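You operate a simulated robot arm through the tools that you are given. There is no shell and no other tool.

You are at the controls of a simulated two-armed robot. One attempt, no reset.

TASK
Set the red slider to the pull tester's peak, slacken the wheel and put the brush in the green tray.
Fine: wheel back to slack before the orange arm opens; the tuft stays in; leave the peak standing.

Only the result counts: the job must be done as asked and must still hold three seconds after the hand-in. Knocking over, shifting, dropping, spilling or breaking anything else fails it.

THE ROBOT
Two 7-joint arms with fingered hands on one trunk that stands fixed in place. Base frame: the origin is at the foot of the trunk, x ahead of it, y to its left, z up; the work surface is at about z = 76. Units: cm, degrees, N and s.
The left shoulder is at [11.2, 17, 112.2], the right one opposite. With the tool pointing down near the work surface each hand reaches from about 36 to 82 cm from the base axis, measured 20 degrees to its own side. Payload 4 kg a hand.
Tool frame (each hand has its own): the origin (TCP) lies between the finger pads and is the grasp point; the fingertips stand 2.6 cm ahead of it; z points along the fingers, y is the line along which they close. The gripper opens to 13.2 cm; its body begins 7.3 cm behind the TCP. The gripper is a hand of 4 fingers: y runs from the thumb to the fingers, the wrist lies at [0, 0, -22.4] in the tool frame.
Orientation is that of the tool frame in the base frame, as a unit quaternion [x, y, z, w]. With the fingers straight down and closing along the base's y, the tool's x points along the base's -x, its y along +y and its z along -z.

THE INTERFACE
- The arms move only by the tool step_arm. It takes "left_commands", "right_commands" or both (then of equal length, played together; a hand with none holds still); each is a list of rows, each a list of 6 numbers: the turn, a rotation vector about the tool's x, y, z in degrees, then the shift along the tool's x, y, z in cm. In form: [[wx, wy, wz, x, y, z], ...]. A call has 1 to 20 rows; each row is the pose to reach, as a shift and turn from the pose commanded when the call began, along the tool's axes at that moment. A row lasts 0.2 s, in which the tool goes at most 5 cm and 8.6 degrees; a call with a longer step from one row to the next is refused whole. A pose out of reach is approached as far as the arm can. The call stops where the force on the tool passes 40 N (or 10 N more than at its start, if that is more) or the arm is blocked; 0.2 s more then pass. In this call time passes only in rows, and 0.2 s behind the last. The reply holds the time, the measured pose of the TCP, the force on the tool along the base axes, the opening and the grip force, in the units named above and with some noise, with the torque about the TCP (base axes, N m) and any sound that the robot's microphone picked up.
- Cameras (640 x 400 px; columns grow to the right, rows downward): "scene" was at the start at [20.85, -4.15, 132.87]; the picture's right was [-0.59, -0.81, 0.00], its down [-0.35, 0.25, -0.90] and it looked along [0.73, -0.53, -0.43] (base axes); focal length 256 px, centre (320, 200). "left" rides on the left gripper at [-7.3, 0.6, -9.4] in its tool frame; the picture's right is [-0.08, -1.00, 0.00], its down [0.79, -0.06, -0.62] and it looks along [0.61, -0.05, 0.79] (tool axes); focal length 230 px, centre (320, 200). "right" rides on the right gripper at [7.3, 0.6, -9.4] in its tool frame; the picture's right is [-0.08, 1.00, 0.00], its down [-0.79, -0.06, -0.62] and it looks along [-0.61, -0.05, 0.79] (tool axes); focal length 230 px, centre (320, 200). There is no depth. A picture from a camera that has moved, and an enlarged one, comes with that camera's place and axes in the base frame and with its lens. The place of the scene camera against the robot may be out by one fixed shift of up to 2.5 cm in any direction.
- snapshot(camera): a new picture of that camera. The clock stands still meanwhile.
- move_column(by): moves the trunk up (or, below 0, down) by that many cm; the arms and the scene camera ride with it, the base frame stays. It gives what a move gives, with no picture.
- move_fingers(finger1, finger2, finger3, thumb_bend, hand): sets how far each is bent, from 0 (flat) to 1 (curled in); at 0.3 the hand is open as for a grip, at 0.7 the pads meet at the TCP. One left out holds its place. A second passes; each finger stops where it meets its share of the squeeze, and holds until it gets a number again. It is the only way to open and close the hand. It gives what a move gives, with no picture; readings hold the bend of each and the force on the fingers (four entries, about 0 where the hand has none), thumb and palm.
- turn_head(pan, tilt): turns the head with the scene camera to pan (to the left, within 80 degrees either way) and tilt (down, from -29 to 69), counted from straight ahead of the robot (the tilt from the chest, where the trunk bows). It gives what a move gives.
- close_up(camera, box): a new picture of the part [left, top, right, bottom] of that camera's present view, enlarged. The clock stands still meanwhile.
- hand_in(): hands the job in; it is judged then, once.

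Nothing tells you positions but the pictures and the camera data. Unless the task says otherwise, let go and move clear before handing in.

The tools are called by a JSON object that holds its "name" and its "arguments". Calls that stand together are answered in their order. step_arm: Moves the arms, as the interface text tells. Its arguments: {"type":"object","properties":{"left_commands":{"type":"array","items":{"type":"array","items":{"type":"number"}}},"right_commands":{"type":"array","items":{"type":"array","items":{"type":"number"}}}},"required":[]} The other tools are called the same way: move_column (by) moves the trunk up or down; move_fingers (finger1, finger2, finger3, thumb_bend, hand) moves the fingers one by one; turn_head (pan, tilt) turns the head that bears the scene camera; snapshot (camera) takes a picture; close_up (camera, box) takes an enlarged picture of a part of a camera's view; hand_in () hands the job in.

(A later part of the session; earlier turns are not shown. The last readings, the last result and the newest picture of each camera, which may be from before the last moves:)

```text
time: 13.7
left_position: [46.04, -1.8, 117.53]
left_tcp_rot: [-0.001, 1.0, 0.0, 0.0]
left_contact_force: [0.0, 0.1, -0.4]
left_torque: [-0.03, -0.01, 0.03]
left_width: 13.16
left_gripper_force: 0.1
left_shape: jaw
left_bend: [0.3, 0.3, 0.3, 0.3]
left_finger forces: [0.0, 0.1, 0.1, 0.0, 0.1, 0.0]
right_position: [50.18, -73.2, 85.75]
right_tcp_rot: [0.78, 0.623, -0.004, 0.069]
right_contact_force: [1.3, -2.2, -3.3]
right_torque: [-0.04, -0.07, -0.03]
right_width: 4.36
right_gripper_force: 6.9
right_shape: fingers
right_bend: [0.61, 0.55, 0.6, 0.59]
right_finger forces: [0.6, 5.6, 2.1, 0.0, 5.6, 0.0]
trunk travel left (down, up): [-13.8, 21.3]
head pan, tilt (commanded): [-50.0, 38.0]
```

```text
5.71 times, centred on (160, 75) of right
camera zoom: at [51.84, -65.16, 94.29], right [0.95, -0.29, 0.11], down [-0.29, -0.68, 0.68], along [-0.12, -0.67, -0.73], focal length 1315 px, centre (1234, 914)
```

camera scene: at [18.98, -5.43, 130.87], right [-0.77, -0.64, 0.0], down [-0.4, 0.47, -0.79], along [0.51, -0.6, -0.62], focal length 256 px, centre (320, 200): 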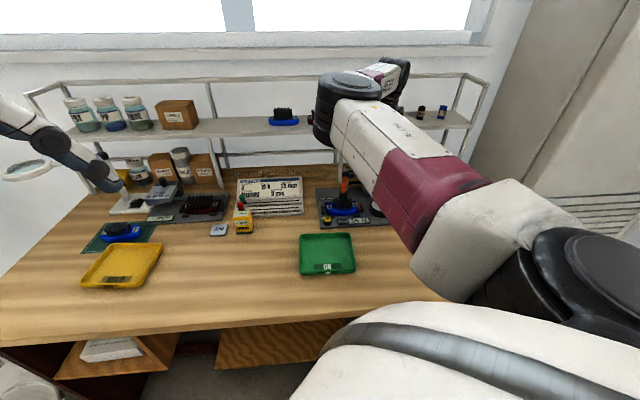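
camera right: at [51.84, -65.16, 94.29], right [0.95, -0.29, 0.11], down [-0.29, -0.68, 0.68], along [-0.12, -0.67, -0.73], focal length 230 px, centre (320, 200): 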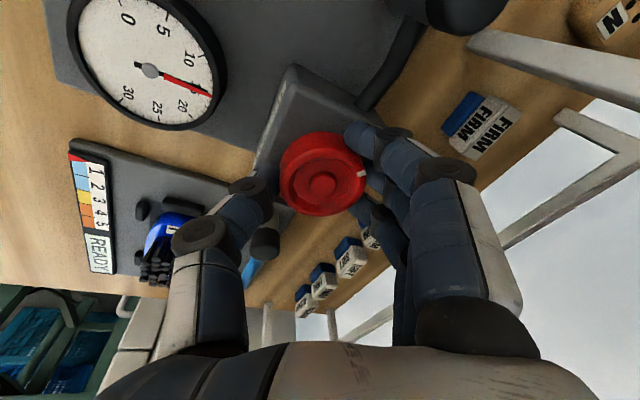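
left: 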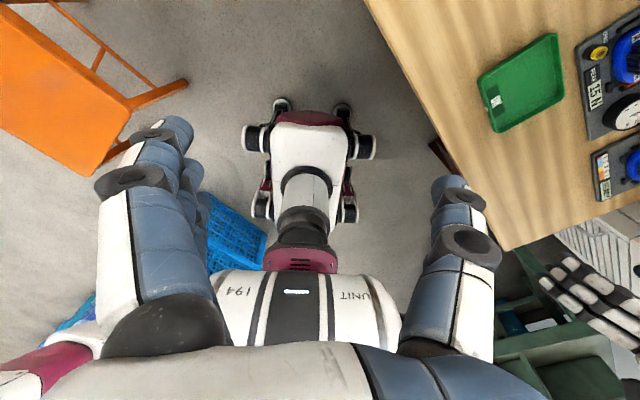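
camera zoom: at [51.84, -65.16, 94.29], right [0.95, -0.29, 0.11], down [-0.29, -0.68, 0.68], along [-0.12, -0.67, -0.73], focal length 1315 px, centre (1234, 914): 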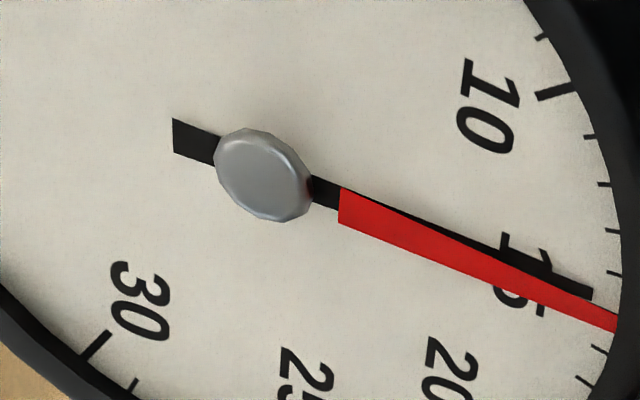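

The dial has two pointers: the red peak pointer stayed at 15, and the black load needle dropped slightly below it. So counter-clockwise slackens, and I'll keep turning that way in modest steps.

{"name": "step_arm", "arguments": {"right_commands": [[0, 0, -5, 0, 0, 0], [0, 0, -10, 0, 0, 0], [0, 0, -15, 0, 0, 0], [0, 0, -20, 0, 0, 0], [0, 0, -25, 0, 0, 0], [0, 0, -30, 0, 0, 0]]}}

{"name": "snapshot", "arguments": {"camera": "right"}}

{"name": "close_up", "arguments": {"camera": "right", "box": [100, 0, 260, 110]}}

{"name": "close_up", "arguments": {"camera": "scene", "box": [310, 160, 410, 235]}}

```text
time: 15.1
left_position: [45.98, -1.68, 117.62]
left_tcp_rot: [-0.001, 1.0, 0.0, 0.001]
left_contact_force: [-0.1, 0.3, -0.1]
left_torque: [0.0, -0.03, -0.01]
left_width: 13.2
left_gripper_force: 0.1
left_shape: jaw
left_bend: [0.3, 0.3, 0.3, 0.3]
left_finger forces: [0.0, 0.0, 0.1, 0.0, 0.1, 0.0]
right_position: [50.14, -73.07, 85.76]
right_tcp_rot: [0.592, 0.803, -0.021, 0.065]
right_contact_force: [1.0, -6.0, -1.7]
right_torque: [-0.1, -0.13, -0.07]
right_width: 4.25
right_gripper_force: 7.1
right_shape: fingers
right_bend: [0.61, 0.56, 0.6, 0.59]
right_finger forces: [0.3, 4.5, 2.7, 0.0, 6.7, 0.0]
trunk travel left (down, up): [-13.8, 21.3]
head pan, tilt (commanded): [-50.0, 38.0]
```

```text
taken
camera right: at [48.06, -65.0, 93.98], right [0.97, 0.22, 0.05], down [0.12, -0.69, 0.71], along [0.2, -0.69, -0.7], focal length 230 px, centre (320, 200)
```

right: 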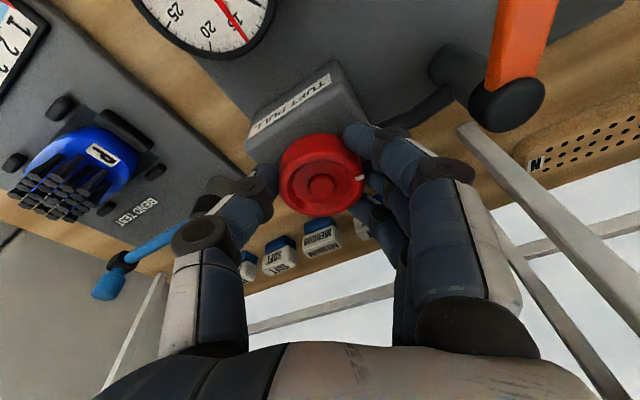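

```text
3.64 times, centred on (180, 55) of right
camera zoom: at [48.06, -65.0, 93.98], right [0.97, 0.22, 0.05], down [0.12, -0.69, 0.71], along [0.2, -0.69, -0.7], focal length 837 px, centre (829, 727)
```

zoom: 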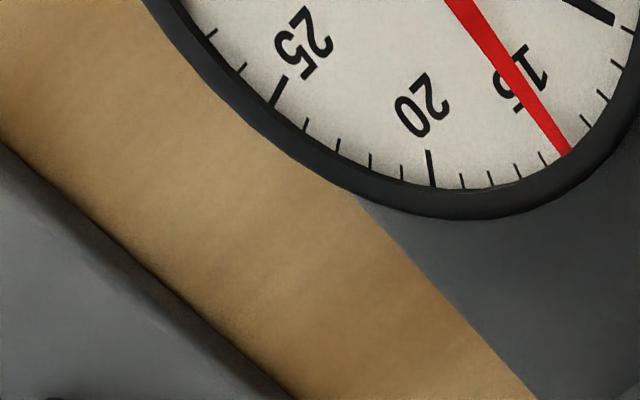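

```text
5.33 times, centred on (360, 198) of scene
camera zoom: at [18.95, -5.46, 130.88], right [-0.77, -0.64, 0.0], down [-0.4, 0.47, -0.79], along [0.51, -0.6, -0.62], focal length 1363 px, centre (107, 213)
```

zoom: 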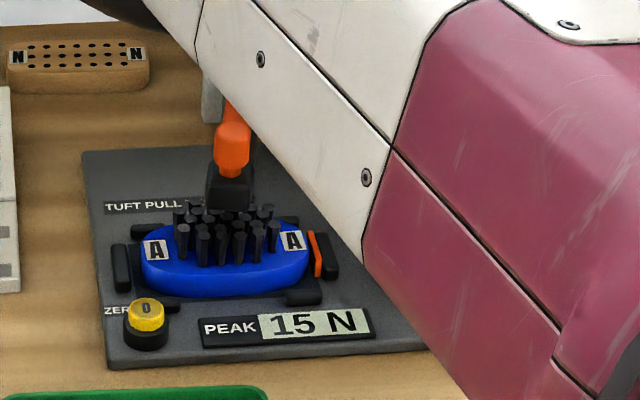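

The load needle has fallen to about 11 N while the peak stays at 15, so the turn is working at roughly 9° per newton. I'll keep turning counter-clockwise.

{"name": "step_arm", "arguments": {"right_commands": [[0, 0, -5, 0, 0, 0], [0, 0, -10, 0, 0, 0], [0, 0, -15, 0, 0, 0], [0, 0, -20, 0, 0, 0], [0, 0, -25, 0, 0, 0], [0, 0, -30, 0, 0, 0], [0, 0, -35, 0, 0, 0]]}}

{"name": "snapshot", "arguments": {"camera": "right"}}

{"name": "close_up", "arguments": {"camera": "right", "box": [260, 110, 400, 230]}}

{"name": "snapshot", "arguments": {"camera": "scene"}}

```text
time: 16.7
left_position: [45.95, -1.76, 117.56]
left_tcp_rot: [0.0, 1.0, 0.0, 0.0]
left_contact_force: [0.7, 0.6, 0.1]
left_torque: [0.01, 0.06, 0.03]
left_width: 13.19
left_gripper_force: 0.1
left_shape: jaw
left_bend: [0.3, 0.3, 0.3, 0.3]
left_finger forces: [0.1, 0.0, 0.0, 0.0, 0.0, 0.0]
right_position: [50.2, -73.16, 85.76]
right_tcp_rot: [0.323, 0.944, -0.04, 0.056]
right_contact_force: [1.2, -4.5, -3.3]
right_torque: [0.1, -0.17, -0.03]
right_width: 4.33
right_gripper_force: 6.9
right_shape: fingers
right_bend: [0.62, 0.57, 0.61, 0.58]
right_finger forces: [0.0, 4.5, 2.1, 0.0, 7.8, 0.0]
trunk travel left (down, up): [-13.8, 21.3]
head pan, tilt (commanded): [-50.0, 38.0]
```

```text
taken
camera right: at [44.23, -67.19, 93.94], right [0.67, 0.74, -0.03], down [0.53, -0.45, 0.72], along [0.52, -0.5, -0.7], focal length 230 px, centre (320, 200)
```

right: 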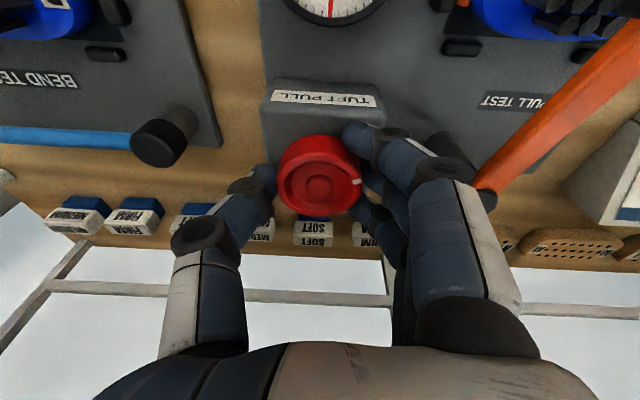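

```text
3.33 times, centred on (330, 170) of right
camera zoom: at [44.23, -67.19, 93.94], right [0.67, 0.74, -0.03], down [0.53, -0.45, 0.72], along [0.52, -0.5, -0.7], focal length 767 px, centre (287, 300)
```

zoom: 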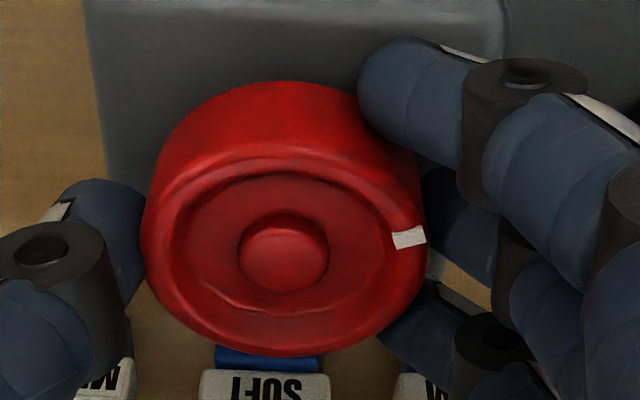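

```text
taken
camera scene: at [18.96, -5.45, 130.88], right [-0.77, -0.64, 0.0], down [-0.4, 0.47, -0.79], along [0.51, -0.6, -0.62], focal length 256 px, centre (320, 200)
```

scene: 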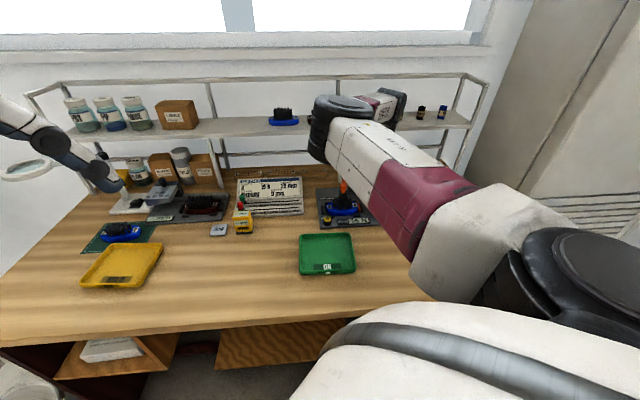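

The wheel still follows the hand without slipping, about 69° turned so far. I'll carry on another 40° and watch the torque.

{"name": "step_arm", "arguments": {"right_commands": [[0, 0, -5, 0, 0, 0], [0, 0, -10, 0, 0, 0], [0, 0, -15, 0, 0, 0], [0, 0, -20, 0, 0, 0], [0, 0, -25, 0, 0, 0], [0, 0, -30, 0, 0, 0], [0, 0, -35, 0, 0, 0], [0, 0, -40, 0, 0, 0]]}}

{"name": "snapshot", "arguments": {"camera": "right"}}

{"name": "close_up", "arguments": {"camera": "right", "box": [260, 110, 400, 230]}}

```text
time: 18.5
left_position: [46.08, -1.57, 117.59]
left_tcp_rot: [-0.001, 1.0, 0.0, 0.0]
left_contact_force: [-1.0, 0.0, -0.3]
left_torque: [0.02, -0.05, 0.03]
left_width: 13.18
left_gripper_force: 0.1
left_shape: jaw
left_bend: [0.3, 0.3, 0.3, 0.3]
left_finger forces: [0.0, 0.0, 0.1, 0.0, 0.0, 0.0]
right_position: [50.2, -73.18, 85.81]
right_tcp_rot: [-0.02, 0.997, -0.057, 0.039]
right_contact_force: [-1.6, -3.1, -1.3]
right_torque: [0.22, 0.01, -0.03]
right_width: 4.36
right_gripper_force: 7.8
right_shape: fingers
right_bend: [0.62, 0.58, 0.61, 0.58]
right_finger forces: [0.0, 5.1, 0.8, 0.0, 8.7, 0.1]
trunk travel left (down, up): [-13.8, 21.3]
head pan, tilt (commanded): [-50.0, 38.0]
```

```text
taken
camera right: at [42.31, -71.85, 94.34], right [0.04, 0.99, -0.11], down [0.73, 0.04, 0.68], along [0.68, -0.11, -0.73], focal length 230 px, centre (320, 200)
```

right: 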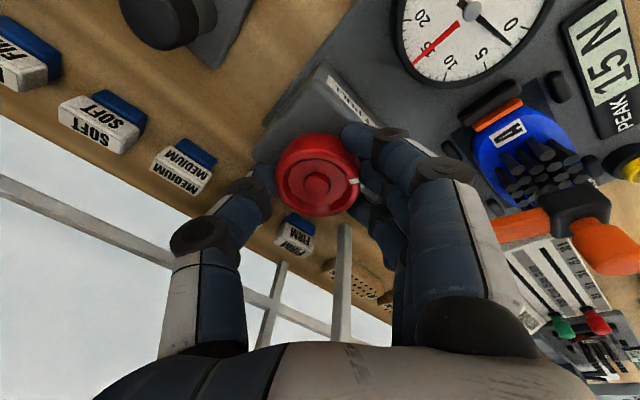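

```text
3.33 times, centred on (330, 170) of right
camera zoom: at [42.31, -71.85, 94.34], right [0.04, 0.99, -0.11], down [0.73, 0.04, 0.68], along [0.68, -0.11, -0.73], focal length 767 px, centre (287, 300)
```

zoom: 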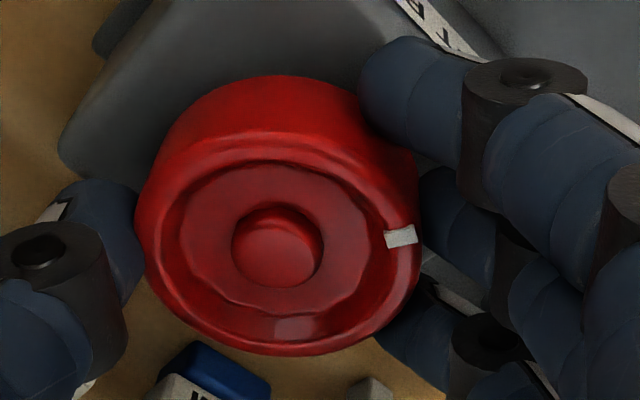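

The gauge is in view again: the load needle is near 3–4 N, the red pointer still at 15, and PEAK reads 15 N. About 30–35° more should slacken it fully.

{"name": "step_arm", "arguments": {"right_commands": [[0, 0, -5, 0, 0, 0], [0, 0, -10, 0, 0, 0], [0, 0, -15, 0, 0, 0], [0, 0, -20, 0, 0, 0], [0, 0, -25, 0, 0, 0], [0, 0, -30, 0, 0, 0]]}}

{"name": "snapshot", "arguments": {"camera": "right"}}

{"name": "close_up", "arguments": {"camera": "right", "box": [400, 0, 560, 100]}}

```text
time: 19.9
left_position: [46.02, -1.67, 117.5]
left_tcp_rot: [-0.001, 1.0, 0.0, 0.0]
left_contact_force: [0.0, 0.3, -0.5]
left_torque: [0.04, -0.02, 0.01]
left_width: 13.2
left_gripper_force: 0.1
left_shape: jaw
left_bend: [0.3, 0.3, 0.3, 0.3]
left_finger forces: [0.0, 0.0, 0.1, 0.1, 0.0, 0.0]
right_position: [50.24, -73.19, 85.75]
right_tcp_rot: [-0.278, 0.958, -0.066, 0.023]
right_contact_force: [-1.9, -3.5, 0.2]
right_torque: [0.06, 0.09, -0.18]
right_width: 4.39
right_gripper_force: 6.7
right_shape: fingers
right_bend: [0.62, 0.58, 0.62, 0.58]
right_finger forces: [0.2, 5.1, 0.3, 0.1, 7.8, 0.0]
trunk travel left (down, up): [-13.8, 21.3]
head pan, tilt (commanded): [-50.0, 38.0]
```

```text
taken
camera right: at [43.16, -75.54, 94.83], right [-0.46, 0.88, -0.14], down [0.65, 0.44, 0.63], along [0.61, 0.2, -0.77], focal length 230 px, centre (320, 200)
```

right: 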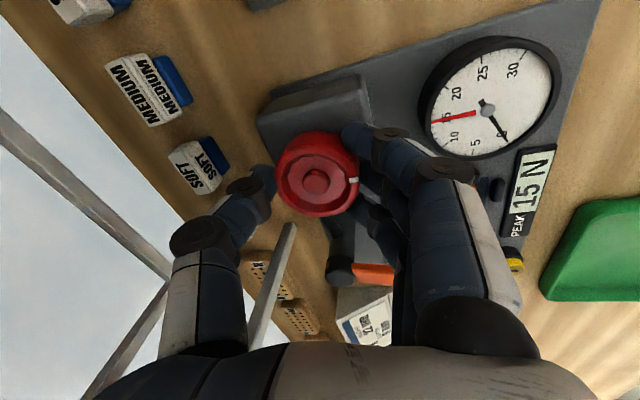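

```text
4.00 times, centred on (480, 50) of right
camera zoom: at [43.16, -75.54, 94.83], right [-0.46, 0.88, -0.14], down [0.65, 0.44, 0.63], along [0.61, 0.2, -0.77], focal length 920 px, centre (-320, 800)
```

zoom: 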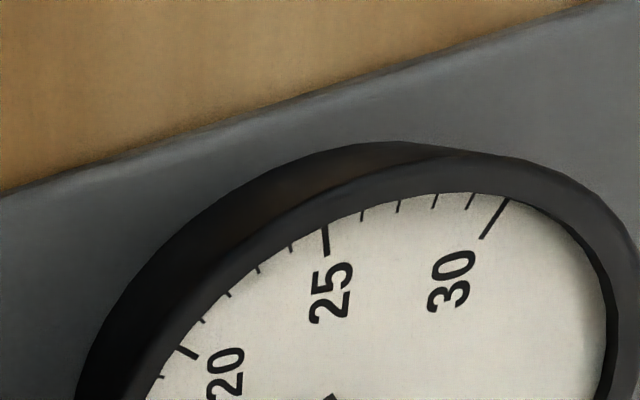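

{"name": "close_up", "arguments": {"camera": "right", "box": [410, 60, 560, 170]}}

{"name": "close_up", "arguments": {"camera": "right", "box": [260, 110, 400, 230]}}

```text
3.64 times, centred on (485, 115) of right
camera zoom: at [43.16, -75.54, 94.83], right [-0.46, 0.88, -0.14], down [0.65, 0.44, 0.63], along [0.61, 0.2, -0.77], focal length 837 px, centre (-280, 509)
```

zoom: 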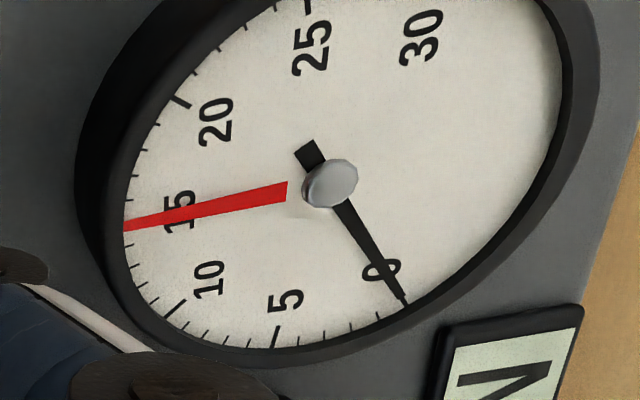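

```text
3.33 times, centred on (330, 170) of right
camera zoom: at [43.16, -75.54, 94.83], right [-0.46, 0.88, -0.14], down [0.65, 0.44, 0.63], along [0.61, 0.2, -0.77], focal length 767 px, centre (287, 300)
```

zoom: 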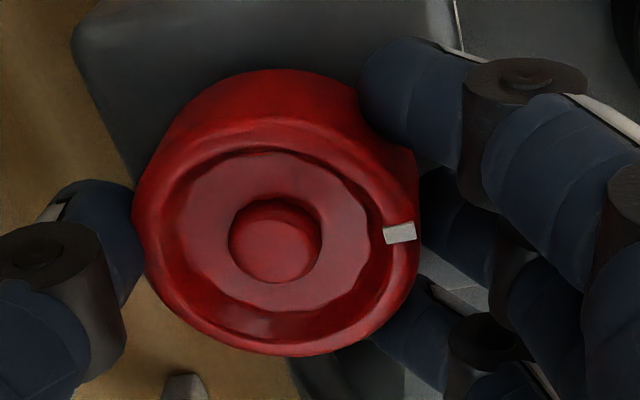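

The load needle is now on 0 and the red pointer still on 15. I'll nudge a few degrees more to make sure the wheel is fully slack or against its stop.

{"name": "step_arm", "arguments": {"right_commands": [[0, 0, -2, 0, 0, 0], [0, 0, -4, 0, 0, 0], [0, 0, -6, 0, 0, 0]]}}

{"name": "snapshot", "arguments": {"camera": "right"}}

{"name": "close_up", "arguments": {"camera": "right", "box": [260, 110, 400, 230]}}

{"name": "close_up", "arguments": {"camera": "right", "box": [410, 60, 560, 170]}}

```text
time: 20.7
left_position: [45.94, -1.67, 117.62]
left_tcp_rot: [-0.001, 1.0, 0.0, 0.001]
left_contact_force: [0.2, 0.3, 0.8]
left_torque: [0.04, -0.01, 0.02]
left_width: 13.18
left_gripper_force: 0.1
left_shape: jaw
left_bend: [0.3, 0.3, 0.3, 0.3]
left_finger forces: [0.0, 0.1, 0.0, 0.0, 0.0, 0.1]
right_position: [50.23, -73.17, 85.74]
right_tcp_rot: [-0.327, 0.943, -0.066, 0.019]
right_contact_force: [0.9, -5.5, 0.4]
right_torque: [-0.04, 0.0, -0.3]
right_width: 4.4
right_gripper_force: 7.6
right_shape: fingers
right_bend: [0.62, 0.58, 0.62, 0.58]
right_finger forces: [0.2, 4.7, 0.5, 0.0, 9.3, 0.1]
trunk travel left (down, up): [-13.8, 21.3]
head pan, tilt (commanded): [-50.0, 38.0]
```

```text
taken
camera right: at [43.53, -76.18, 94.93], right [-0.55, 0.82, -0.14], down [0.6, 0.51, 0.61], along [0.58, 0.25, -0.78], focal length 230 px, centre (320, 200)
```

right: 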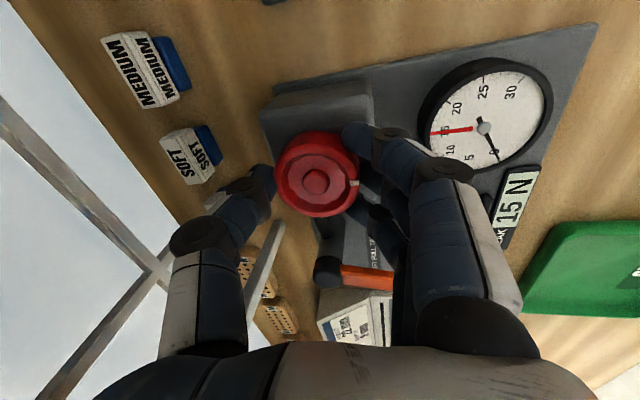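

```text
3.33 times, centred on (330, 170) of right
camera zoom: at [43.53, -76.18, 94.93], right [-0.55, 0.82, -0.14], down [0.6, 0.51, 0.61], along [0.58, 0.25, -0.78], focal length 767 px, centre (287, 300)
```

zoom: 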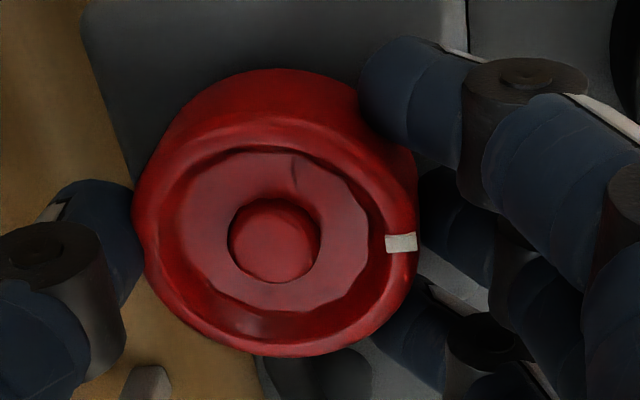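

```text
3.64 times, centred on (485, 115) of right
camera zoom: at [43.53, -76.18, 94.93], right [-0.55, 0.82, -0.14], down [0.6, 0.51, 0.61], along [0.58, 0.25, -0.78], focal length 837 px, centre (-280, 509)
```

zoom: 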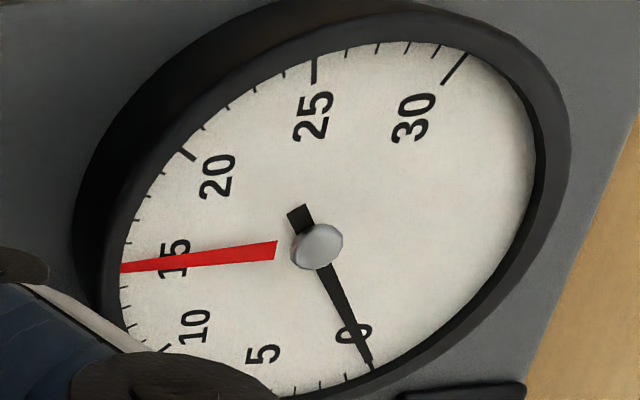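

The torque rose and the wheel stopped following the hand, so it's at its slack stop: load 0, peak still 15. I'll release the wheel and lift straight up.

{"name": "move_fingers", "arguments": {"hand": "right", "finger1": 0.44, "finger2": 0.44, "finger3": 0.44, "thumb_bend": 0.44}}

{"name": "snapshot", "arguments": {"camera": "right"}}

{"name": "close_up", "arguments": {"camera": "right", "box": [410, 60, 560, 170]}}

```text
time: 21.7
left_position: [46.12, -1.61, 117.73]
left_tcp_rot: [-0.001, 1.0, -0.001, 0.001]
left_contact_force: [0.2, 0.1, 0.1]
left_torque: [0.0, 0.04, 0.04]
left_width: 13.19
left_gripper_force: 0.0
left_shape: jaw
left_bend: [0.3, 0.3, 0.3, 0.3]
left_finger forces: [0.0, 0.0, 0.0, 0.1, 0.0, 0.0]
right_position: [50.23, -73.13, 85.79]
right_tcp_rot: [-0.326, 0.943, -0.066, 0.019]
right_contact_force: [-0.1, -0.1, 0.6]
right_torque: [0.01, 0.0, -0.01]
right_width: 8.95
right_gripper_force: 0.1
right_shape: fingers
right_bend: [0.44, 0.44, 0.44, 0.44]
right_finger forces: [0.0, 0.1, 0.1, 0.0, 0.0, 0.0]
trunk travel left (down, up): [-13.8, 21.3]
head pan, tilt (commanded): [-50.0, 38.0]
```

```text
taken
camera right: at [43.54, -76.12, 94.95], right [-0.55, 0.82, -0.14], down [0.61, 0.51, 0.61], along [0.58, 0.25, -0.78], focal length 230 px, centre (320, 200)
```

right: 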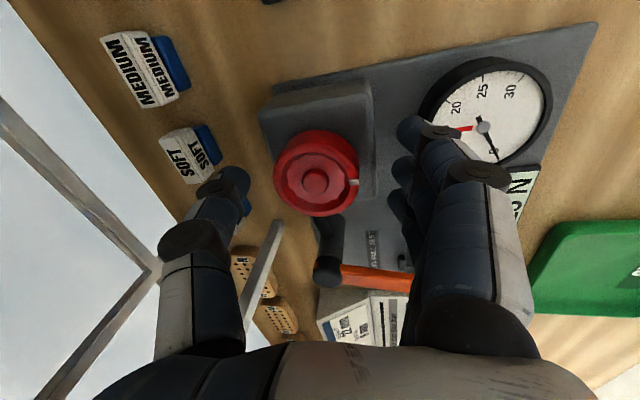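

```text
3.64 times, centred on (485, 115) of right
camera zoom: at [43.54, -76.12, 94.95], right [-0.55, 0.82, -0.14], down [0.61, 0.51, 0.61], along [0.58, 0.25, -0.78], focal length 837 px, centre (-280, 509)
```

zoom: 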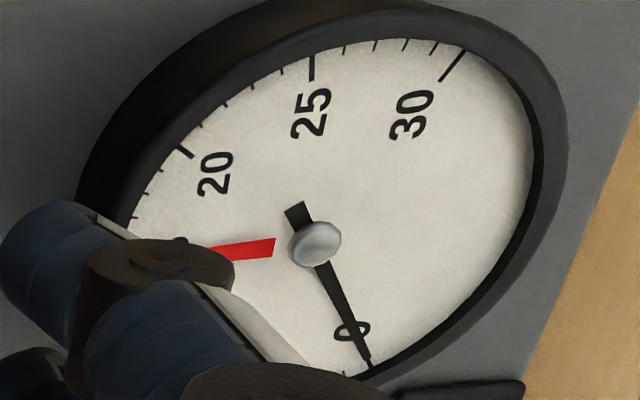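

The wheel is released with the load at 0. I'll lift clear, back off toward the robot and yaw the hand back to face the tester squarely.

{"name": "step_arm", "arguments": {"right_commands": [[0, 0, 0, 0.02, -0.35, -2.5], [0, 0, 0, 0.04, -0.7, -5], [0, 0, 0, 0.05, -1.0, -7.5], [0, 0, 0, 0.07, -1.4, -10], [0, 0, 0, 0.07, -1.7, -12.5]]}}

{"name": "step_arm", "arguments": {"right_commands": [[0, 0, 8, 0, 0, 0], [0, 0, 16, 0, 0, 0], [0, 0, 24, 0, 0, 0], [0, 0, 32, 0, 0, 0], [0, 0, 40, 0, 0, 0], [0, 0, 48, 0, 0, 0], [0, 0, 56, 0, 0, 0], [0, 0, 64, 0, 0, 0], [0, 0, 72, 0, 0, 0], [0, 0, 80, 0, 0, 0], [0, 0, 86, 0, 0, 0]]}}

{"name": "snapshot", "arguments": {"camera": "right"}}

{"name": "snapshot", "arguments": {"camera": "scene"}}

```text
time: 22.9
left_position: [46.07, -1.59, 117.59]
left_tcp_rot: [-0.001, 1.0, 0.0, 0.001]
left_contact_force: [-0.2, 0.0, 0.2]
left_torque: [-0.02, -0.01, 0.01]
left_width: 13.19
left_gripper_force: 0.0
left_shape: jaw
left_bend: [0.3, 0.3, 0.3, 0.3]
left_finger forces: [0.0, 0.0, 0.0, 0.0, 0.0, 0.1]
right_position: [49.95, -73.02, 98.76]
right_tcp_rot: [-0.326, 0.943, -0.067, 0.019]
right_contact_force: [0.0, 0.2, -1.0]
right_torque: [0.0, -0.02, -0.02]
right_width: 8.96
right_gripper_force: 0.1
right_shape: fingers
right_bend: [0.44, 0.44, 0.44, 0.44]
right_finger forces: [0.0, 0.1, 0.0, 0.0, 0.1, 0.1]
trunk travel left (down, up): [-13.8, 21.3]
head pan, tilt (commanded): [-50.0, 38.0]
```

```text
time: 25.3
left_position: [46.03, -1.53, 117.62]
left_tcp_rot: [0.0, 1.0, 0.0, 0.002]
left_contact_force: [0.8, 0.1, 0.6]
left_torque: [0.01, 0.02, 0.01]
left_width: 13.2
left_gripper_force: 0.0
left_shape: jaw
left_bend: [0.3, 0.3, 0.3, 0.3]
left_finger forces: [0.1, 0.0, 0.0, 0.0, 0.1, 0.0]
right_position: [50.19, -73.12, 98.43]
right_tcp_rot: [0.405, 0.912, -0.034, 0.06]
right_contact_force: [0.3, -0.8, 0.3]
right_torque: [0.01, -0.04, 0.05]
right_width: 8.99
right_gripper_force: 0.1
right_shape: fingers
right_bend: [0.44, 0.44, 0.44, 0.44]
right_finger forces: [0.0, 0.0, 0.1, 0.1, 0.0, 0.0]
trunk travel left (down, up): [-13.8, 21.3]
head pan, tilt (commanded): [-50.0, 38.0]
```

```text
taken
camera right: at [45.15, -66.27, 106.55], right [0.79, 0.61, -0.01], down [0.43, -0.55, 0.72], along [0.44, -0.57, -0.69], focal length 230 px, centre (320, 200)
```

right: 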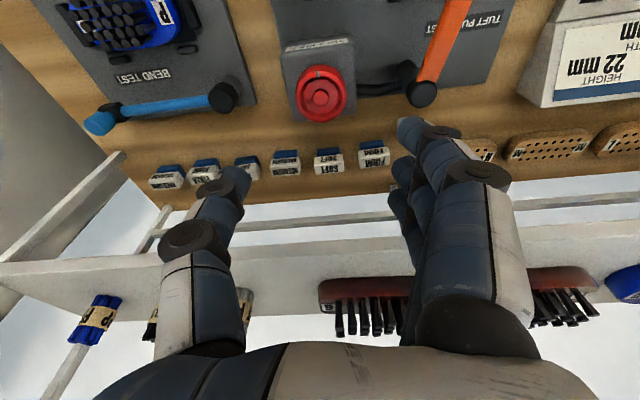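

```text
taken
camera scene: at [18.93, -5.38, 130.89], right [-0.77, -0.64, 0.0], down [-0.4, 0.47, -0.79], along [0.51, -0.6, -0.62], focal length 256 px, centre (320, 200)
```

scene: 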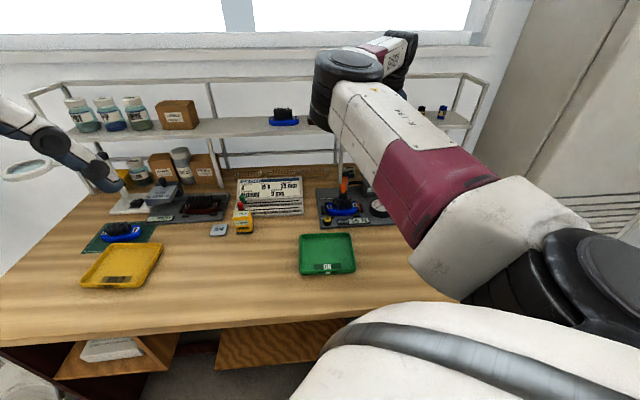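

I'm clear of the wheel. Next I'll move the hand over the front of the brush fixture to study the orange arm and its knob.

{"name": "step_arm", "arguments": {"right_commands": [[0, 0, 0, 2.6, 2.3, 0], [0, 0, 0, 5.2, 4.6, 0], [0, 0, 0, 7.8, 6.9, -0.2], [0, 0, 0, 10.4, 9.2, -0.3], [0, 0, 0, 12.84, 11.4, -0.42]]}}

{"name": "snapshot", "arguments": {"camera": "right"}}

{"name": "close_up", "arguments": {"camera": "right", "box": [250, 80, 410, 210]}}

{"name": "snapshot", "arguments": {"camera": "scene"}}

```text
time: 26.5
left_position: [45.98, -1.55, 117.63]
left_tcp_rot: [0.0, 1.0, 0.0, 0.001]
left_contact_force: [-0.3, 0.4, 0.4]
left_torque: [-0.02, -0.01, -0.01]
left_width: 13.19
left_gripper_force: 0.1
left_shape: jaw
left_bend: [0.3, 0.3, 0.3, 0.3]
left_finger forces: [0.0, 0.1, 0.0, 0.0, 0.1, 0.1]
right_position: [49.97, -55.9, 97.09]
right_tcp_rot: [0.404, 0.912, -0.035, 0.06]
right_contact_force: [0.5, -1.2, -0.7]
right_torque: [-0.01, -0.01, 0.04]
right_width: 8.97
right_gripper_force: 0.0
right_shape: fingers
right_bend: [0.44, 0.44, 0.44, 0.44]
right_finger forces: [0.0, 0.1, 0.0, 0.0, 0.1, 0.0]
trunk travel left (down, up): [-13.8, 21.3]
head pan, tilt (commanded): [-50.0, 38.0]
```

```text
taken
camera right: at [44.95, -48.97, 105.23], right [0.79, 0.61, -0.01], down [0.43, -0.55, 0.72], along [0.44, -0.57, -0.69], focal length 230 px, centre (320, 200)
```

right: 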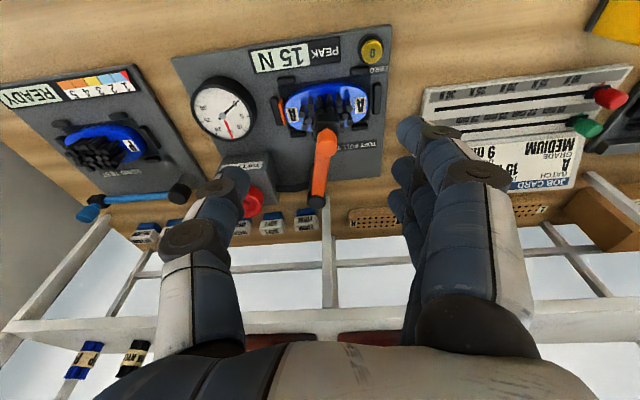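

```text
3.08 times, centred on (330, 145) of right
camera zoom: at [44.95, -48.97, 105.23], right [0.79, 0.61, -0.01], down [0.43, -0.55, 0.72], along [0.44, -0.57, -0.69], focal length 708 px, centre (289, 369)
```

zoom: 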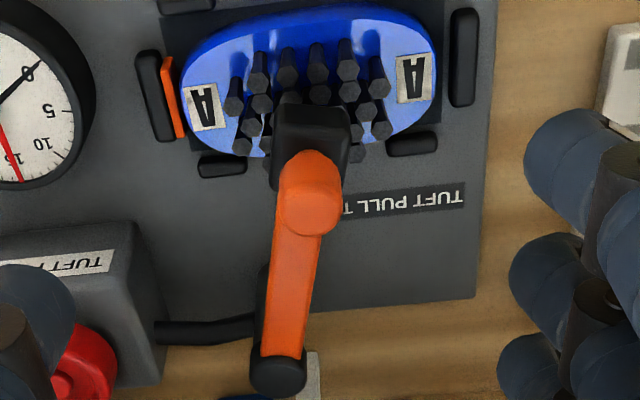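

```text
taken
camera scene: at [18.92, -5.33, 130.9], right [-0.77, -0.64, 0.0], down [-0.4, 0.47, -0.79], along [0.51, -0.6, -0.62], focal length 256 px, centre (320, 200)
```

scene: 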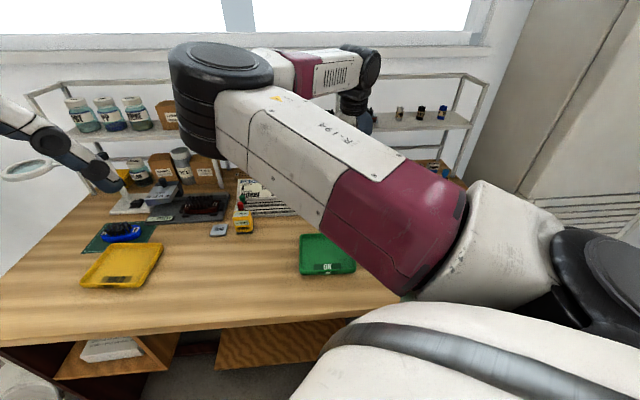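

From here the load needle is at 0, the knob is centred near (52.8,-58.3) with its top at z≈86.5, and the hinge hub is near (58.4,-67.3). The arm can only swing to the left because the wheel housing blocks the right. I'll come down over the knob to pinch it with the thumb and middle finger.

{"name": "move_fingers", "arguments": {"hand": "right", "finger1": 0.42, "finger2": 0.5, "finger3": 0.42, "thumb_bend": 0.5}}

{"name": "step_arm", "arguments": {"right_commands": [[0, 0, 0, -0.7, 0.2, 2.3], [0, 0, 0, -1.5, 0.4, 4.5], [0, 0, 0, -2.0, 0.6, 6.5], [0, 0, 0, -2.2, 0.64, 8.5]]}}

{"name": "snapshot", "arguments": {"camera": "right"}}

{"name": "close_up", "arguments": {"camera": "right", "box": [250, 110, 410, 240]}}

```text
time: 27.5
left_position: [46.04, -1.63, 117.53]
left_tcp_rot: [-0.002, 1.0, 0.0, 0.001]
left_contact_force: [0.4, 0.4, -0.5]
left_torque: [0.0, -0.01, 0.03]
left_width: 13.21
left_gripper_force: 0.0
left_shape: jaw
left_bend: [0.3, 0.3, 0.3, 0.3]
left_finger forces: [0.0, 0.0, 0.0, 0.1, 0.0, 0.1]
right_position: [50.01, -55.89, 97.07]
right_tcp_rot: [0.404, 0.912, -0.034, 0.06]
right_contact_force: [1.0, -0.1, -0.2]
right_torque: [0.03, 0.04, -0.01]
right_width: 8.4
right_gripper_force: 0.1
right_shape: fingers
right_bend: [0.42, 0.5, 0.42, 0.5]
right_finger forces: [0.0, 0.0, 0.0, 0.1, 0.0, 0.0]
trunk travel left (down, up): [-13.8, 21.3]
head pan, tilt (commanded): [-50.0, 38.0]
```

```text
time: 28.5
left_position: [46.05, -1.7, 117.46]
left_tcp_rot: [-0.001, 1.0, 0.0, 0.0]
left_contact_force: [0.2, -0.2, -0.5]
left_torque: [-0.01, -0.01, 0.0]
left_width: 13.21
left_gripper_force: 0.0
left_shape: jaw
left_bend: [0.3, 0.3, 0.3, 0.3]
left_finger forces: [0.0, 0.1, 0.0, 0.1, 0.0, 0.1]
right_position: [52.74, -58.1, 88.78]
right_tcp_rot: [0.405, 0.912, -0.035, 0.059]
right_contact_force: [-0.4, -0.7, 0.1]
right_torque: [0.05, 0.04, 0.0]
right_width: 8.39
right_gripper_force: 0.1
right_shape: fingers
right_bend: [0.42, 0.5, 0.42, 0.5]
right_finger forces: [0.0, 0.0, 0.1, 0.1, 0.1, 0.0]
trunk travel left (down, up): [-13.8, 21.3]
head pan, tilt (commanded): [-50.0, 38.0]
```

```text
taken
camera right: at [47.6, -51.3, 96.89], right [0.79, 0.61, -0.01], down [0.43, -0.55, 0.72], along [0.44, -0.57, -0.69], focal length 230 px, centre (320, 200)
```

right: 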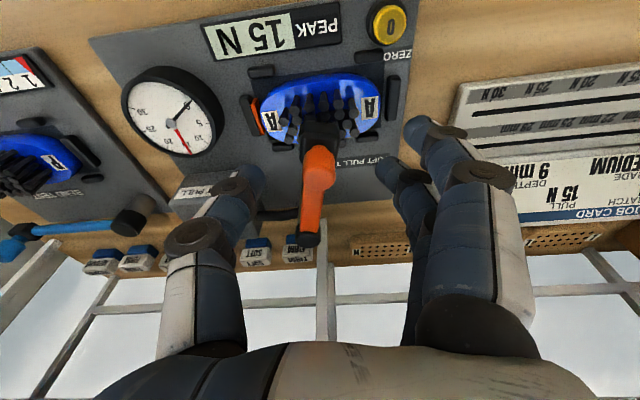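

```text
3.08 times, centred on (330, 175) of right
camera zoom: at [47.6, -51.3, 96.89], right [0.79, 0.61, -0.01], down [0.43, -0.55, 0.72], along [0.44, -0.57, -0.69], focal length 708 px, centre (289, 277)
```

zoom: 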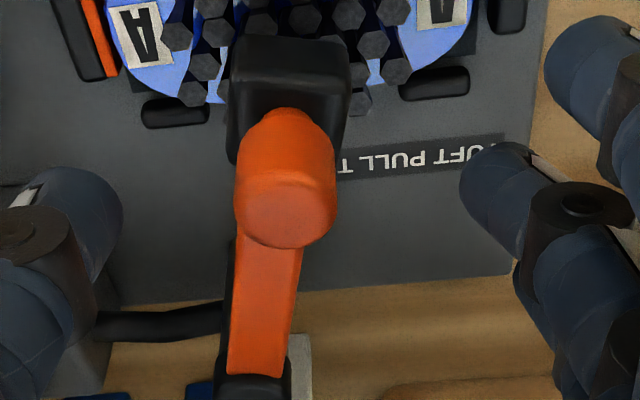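

The knob sits right on the tool axis. I'll descend 1.7 cm and pinch gently.

{"name": "step_arm", "arguments": {"right_commands": [[0, 0, 0, 0, 0, 0.9], [0, 0, 0, 0, 0, 1.7]]}}

{"name": "move_fingers", "arguments": {"hand": "right", "finger2": 0.68, "thumb_bend": 0.68}}

{"name": "snapshot", "arguments": {"camera": "right"}}

{"name": "close_up", "arguments": {"camera": "right", "box": [250, 110, 410, 240]}}

```text
time: 29.1
left_position: [45.93, -1.52, 117.64]
left_tcp_rot: [-0.001, 1.0, 0.001, 0.0]
left_contact_force: [0.0, 0.1, 0.1]
left_torque: [0.0, -0.02, -0.01]
left_width: 13.21
left_gripper_force: 0.2
left_shape: jaw
left_bend: [0.3, 0.3, 0.3, 0.3]
left_finger forces: [0.0, 0.1, 0.0, 0.0, 0.1, 0.0]
right_position: [52.72, -58.22, 87.07]
right_tcp_rot: [0.404, 0.912, -0.035, 0.06]
right_contact_force: [-0.4, -0.3, 0.3]
right_torque: [-0.02, -0.03, -0.01]
right_width: 8.38
right_gripper_force: 0.1
right_shape: fingers
right_bend: [0.42, 0.5, 0.42, 0.5]
right_finger forces: [0.0, 0.0, 0.0, 0.1, 0.1, 0.0]
trunk travel left (down, up): [-13.8, 21.3]
head pan, tilt (commanded): [-50.0, 38.0]
```

```text
time: 30.1
left_position: [46.08, -1.5, 117.6]
left_tcp_rot: [-0.001, 1.0, 0.0, -0.001]
left_contact_force: [-0.6, -0.7, 0.4]
left_torque: [-0.02, 0.05, -0.03]
left_width: 13.17
left_gripper_force: 0.0
left_shape: jaw
left_bend: [0.3, 0.3, 0.3, 0.3]
left_finger forces: [0.1, 0.0, 0.0, 0.0, 0.0, 0.0]
right_position: [52.75, -58.26, 87.03]
right_tcp_rot: [0.404, 0.912, -0.034, 0.06]
right_contact_force: [1.7, -1.0, -0.9]
right_torque: [0.01, 0.0, 0.0]
right_width: 5.95
right_gripper_force: 2.7
right_shape: fingers
right_bend: [0.42, 0.65, 0.42, 0.66]
right_finger forces: [0.1, 2.8, 0.0, 0.1, 3.1, 0.0]
trunk travel left (down, up): [-13.8, 21.3]
head pan, tilt (commanded): [-50.0, 38.0]
```

```text
taken
camera right: at [47.74, -51.52, 95.17], right [0.79, 0.61, -0.01], down [0.43, -0.55, 0.72], along [0.44, -0.57, -0.69], focal length 230 px, centre (320, 200)
```

right: 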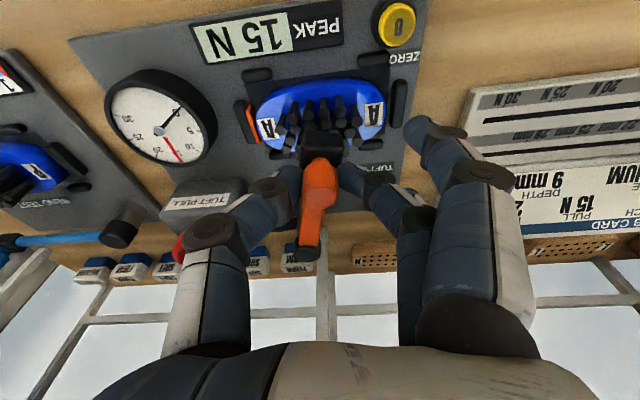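

```text
3.08 times, centred on (330, 175) of right
camera zoom: at [47.74, -51.52, 95.17], right [0.79, 0.61, -0.01], down [0.43, -0.55, 0.72], along [0.44, -0.57, -0.69], focal length 708 px, centre (289, 277)
```

zoom: 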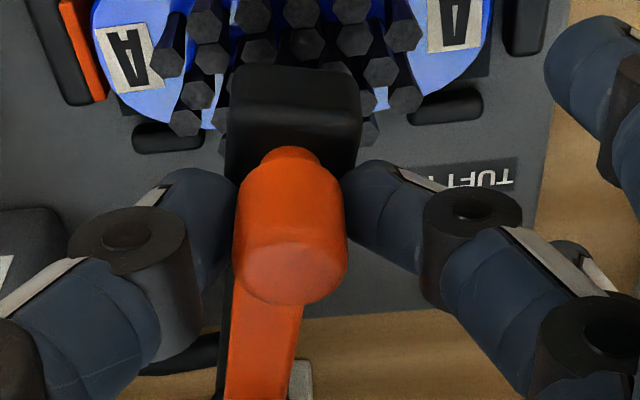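

The knob is pinched at about 3 N. I'll try a small 1 cm swing to the left along the hinge's arc and check the resistance.

{"name": "step_arm", "arguments": {"right_commands": [[0, 0, 1.4, -0.05, 0.25, 0], [0, 0, 2.7, -0.1, 0.5, 0], [0, 0, 4, -0.14, 0.74, 0], [0, 0, 5.4, -0.22, 0.98, 0]]}}

{"name": "snapshot", "arguments": {"camera": "right"}}

{"name": "close_up", "arguments": {"camera": "right", "box": [230, 70, 410, 240]}}

```text
time: 31.1
left_position: [46.01, -1.55, 117.58]
left_tcp_rot: [0.0, 1.0, 0.001, -0.001]
left_contact_force: [-0.6, -0.3, 0.1]
left_torque: [0.04, 0.01, 0.03]
left_width: 13.2
left_gripper_force: 0.0
left_shape: jaw
left_bend: [0.3, 0.3, 0.3, 0.3]
left_finger forces: [0.0, 0.0, 0.0, 0.0, 0.1, 0.0]
right_position: [53.63, -57.82, 87.08]
right_tcp_rot: [0.447, 0.892, -0.032, 0.061]
right_contact_force: [0.0, -1.2, -2.3]
right_torque: [-0.03, -0.03, 0.0]
right_width: 5.97
right_gripper_force: 3.2
right_shape: fingers
right_bend: [0.42, 0.65, 0.42, 0.66]
right_finger forces: [0.2, 3.0, 0.0, 0.0, 3.2, 0.1]
trunk travel left (down, up): [-13.8, 21.3]
head pan, tilt (commanded): [-50.0, 38.0]
```

```text
taken
camera right: at [49.21, -50.63, 95.21], right [0.84, 0.54, 0.01], down [0.37, -0.59, 0.72], along [0.39, -0.6, -0.69], focal length 230 px, centre (320, 200)
```

right: 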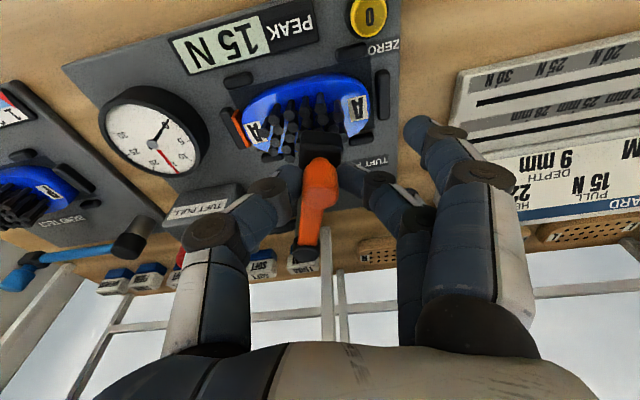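

```text
2.35 times, centred on (320, 155) of right
camera zoom: at [49.21, -50.63, 95.21], right [0.84, 0.54, 0.01], down [0.37, -0.59, 0.72], along [0.39, -0.6, -0.69], focal length 541 px, centre (320, 306)
```

zoom: 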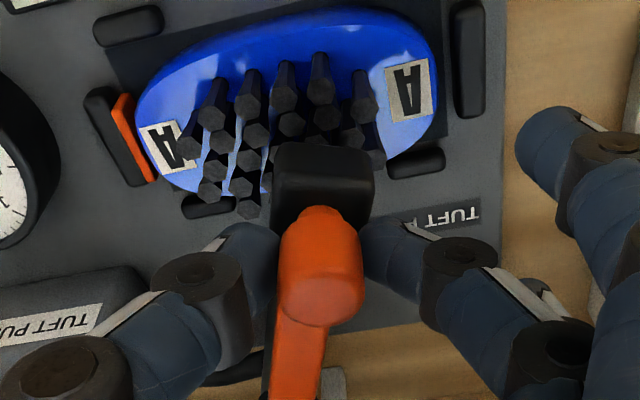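

The arm moves left with almost no resistance, all tufts are still seated, and the jaw has left the tuft. I'll carry on along the arc.

{"name": "step_arm", "arguments": {"right_commands": [[0, 0, 6.7, -0.284, 1.205, 0.036], [0, 0, 12.7, -0.657, 2.248, 0.085], [0, 0, 18.7, -1.134, 3.247, 0.148], [0, 0, 24.7, -1.713, 4.191, 0.226], [0, 0, 30.7, -2.386, 5.068, 0.317], [0, 0, 36.7, -3.147, 5.868, 0.42]]}}

{"name": "snapshot", "arguments": {"camera": "right"}}

{"name": "close_up", "arguments": {"camera": "right", "box": [150, 0, 410, 240]}}

```text
time: 32.5
left_position: [46.02, -1.6, 117.59]
left_tcp_rot: [-0.001, 1.0, 0.0, 0.0]
left_contact_force: [0.0, 0.4, 0.1]
left_torque: [0.05, 0.02, -0.01]
left_width: 13.16
left_gripper_force: 0.0
left_shape: jaw
left_bend: [0.3, 0.3, 0.3, 0.3]
left_finger forces: [0.0, 0.0, 0.0, 0.0, 0.0, 0.0]
right_position: [60.21, -56.83, 87.06]
right_tcp_rot: [0.706, 0.705, -0.012, 0.069]
right_contact_force: [-2.3, -5.3, -2.7]
right_torque: [-0.08, 0.01, 0.02]
right_width: 5.98
right_gripper_force: 3.5
right_shape: fingers
right_bend: [0.42, 0.65, 0.42, 0.66]
right_finger forces: [0.0, 2.8, 0.0, 0.0, 4.2, 0.0]
trunk travel left (down, up): [-13.8, 21.3]
head pan, tilt (commanded): [-50.0, 38.0]
```

```text
taken
camera right: at [60.24, -48.59, 95.47], right [0.99, -0.07, 0.09], down [-0.12, -0.71, 0.69], along [0.01, -0.7, -0.71], focal length 230 px, centre (320, 200)
```

right: 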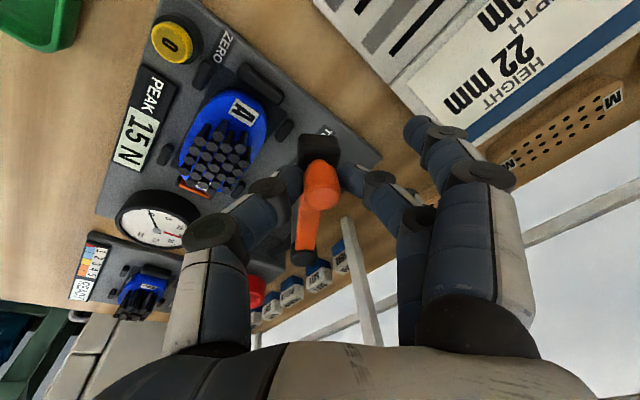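

```text
1.67 times, centred on (280, 120) of right
camera zoom: at [60.24, -48.59, 95.47], right [0.99, -0.07, 0.09], down [-0.12, -0.71, 0.69], along [0.01, -0.7, -0.71], focal length 384 px, centre (387, 333)
```

zoom: 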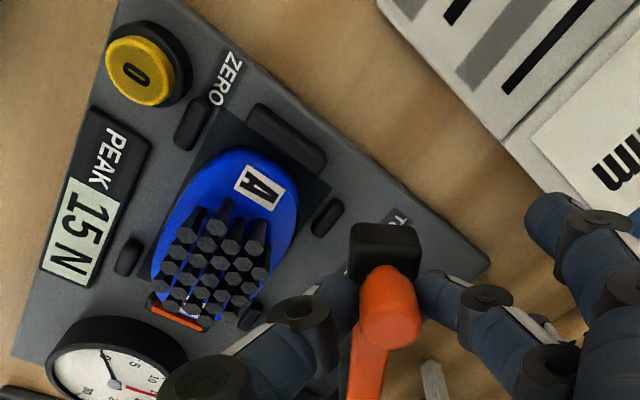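

The arm is about 40° open and the peak still reads 15 N. I'll tuck the two spare fingers in for clearance from the job card, then swing further.

{"name": "move_fingers", "arguments": {"hand": "right", "finger1": 0.54, "finger3": 0.54}}

{"name": "step_arm", "arguments": {"right_commands": [[0, 0, 3, -0.2, 0.5, 0.06], [0, 0, 6.2, -0.41, 1.066, 0.134], [0, 0, 9.2, -0.61, 1.58, 0.2], [0, 0, 12.2, -0.812, 2.08, 0.263], [0, 0, 15.2, -1.05, 2.56, 0.33], [0, 0, 18.2, -1.3, 3.04, 0.397]]}}

{"name": "snapshot", "arguments": {"camera": "right"}}

```text
time: 33.5
left_position: [46.0, -1.66, 117.65]
left_tcp_rot: [0.0, 1.0, 0.0, 0.0]
left_contact_force: [-0.3, -0.8, -0.6]
left_torque: [0.02, 0.0, -0.01]
left_width: 13.21
left_gripper_force: 0.1
left_shape: jaw
left_bend: [0.3, 0.3, 0.3, 0.3]
left_finger forces: [0.0, 0.0, 0.1, 0.1, 0.0, 0.0]
right_position: [60.28, -56.93, 87.0]
right_tcp_rot: [0.705, 0.706, -0.012, 0.068]
right_contact_force: [-1.5, -5.4, -1.8]
right_torque: [-0.07, 0.03, -0.03]
right_width: 4.15
right_gripper_force: 3.6
right_shape: fingers
right_bend: [0.54, 0.65, 0.54, 0.66]
right_finger forces: [0.1, 2.8, 0.1, 0.0, 4.0, 0.0]
trunk travel left (down, up): [-13.8, 21.3]
head pan, tilt (commanded): [-50.0, 38.0]
```

```text
time: 34.9
left_position: [45.99, -1.71, 117.63]
left_tcp_rot: [-0.001, 1.0, -0.001, 0.0]
left_contact_force: [-0.4, 0.0, 0.1]
left_torque: [0.02, 0.0, -0.03]
left_width: 13.2
left_gripper_force: 0.0
left_shape: jaw
left_bend: [0.3, 0.3, 0.3, 0.3]
left_finger forces: [0.0, 0.1, 0.1, 0.0, 0.0, 0.0]
right_position: [63.29, -58.05, 87.17]
right_tcp_rot: [0.809, 0.584, -0.001, 0.069]
right_contact_force: [-0.6, -2.3, -0.6]
right_torque: [-0.04, 0.05, -0.03]
right_width: 4.12
right_gripper_force: 3.5
right_shape: fingers
right_bend: [0.54, 0.65, 0.54, 0.67]
right_finger forces: [0.0, 3.0, 0.0, 0.1, 3.7, 0.1]
trunk travel left (down, up): [-13.8, 21.3]
head pan, tilt (commanded): [-50.0, 38.0]
```

```text
taken
camera right: at [65.66, -50.34, 95.71], right [0.92, -0.38, 0.12], down [-0.35, -0.65, 0.67], along [-0.18, -0.65, -0.73], focal length 230 px, centre (320, 200)
```

right: 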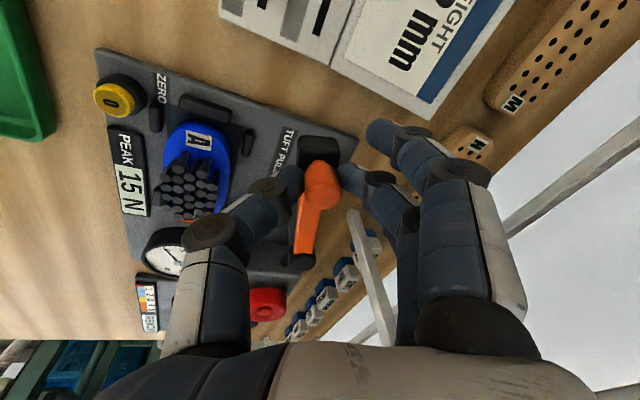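

{"name": "step_arm", "arguments": {"right_commands": [[0, 0, 3, -0.15, 0.54, 0.07], [0, 0, 6, -0.3, 1.07, 0.144], [0, 0, 9, -0.48, 1.58, 0.21], [0, 0, 12, -0.66, 2.08, 0.288], [0, 0, 15, -0.9, 2.57, 0.36]]}}

{"name": "snapshot", "arguments": {"camera": "right"}}

{"name": "snapshot", "arguments": {"camera": "scene"}}

```text
time: 36.1
left_position: [46.04, -1.54, 117.57]
left_tcp_rot: [0.0, 1.0, 0.0, 0.0]
left_contact_force: [-0.5, 0.5, 0.2]
left_torque: [-0.03, -0.01, -0.02]
left_width: 13.18
left_gripper_force: 0.1
left_shape: jaw
left_bend: [0.3, 0.3, 0.3, 0.3]
left_finger forces: [0.0, 0.0, 0.0, 0.0, 0.1, 0.0]
right_position: [65.51, -59.72, 87.03]
right_tcp_rot: [0.877, 0.476, 0.009, 0.069]
right_contact_force: [-2.5, 1.8, -1.3]
right_torque: [0.12, 0.07, -0.01]
right_width: 4.2
right_gripper_force: 3.3
right_shape: fingers
right_bend: [0.54, 0.65, 0.54, 0.67]
right_finger forces: [0.0, 1.8, 0.0, 0.1, 5.2, 0.1]
trunk travel left (down, up): [-13.8, 21.3]
head pan, tilt (commanded): [-50.0, 38.0]
```

```text
taken
camera right: at [69.4, -52.98, 95.98], right [0.79, -0.6, 0.13], down [-0.53, -0.55, 0.64], along [-0.31, -0.57, -0.76], focal length 230 px, centre (320, 200)
```

right: 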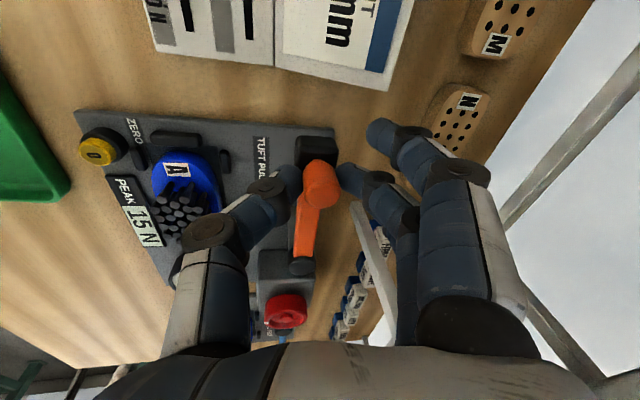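

```text
taken
camera scene: at [18.89, -5.36, 130.9], right [-0.77, -0.64, 0.0], down [-0.4, 0.47, -0.79], along [0.51, -0.6, -0.62], focal length 256 px, centre (320, 200)
```

scene: 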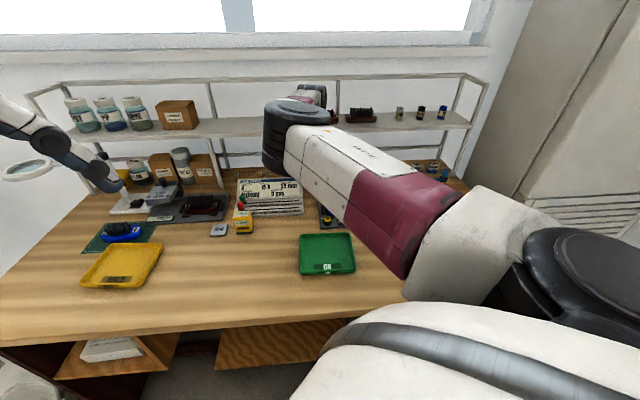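

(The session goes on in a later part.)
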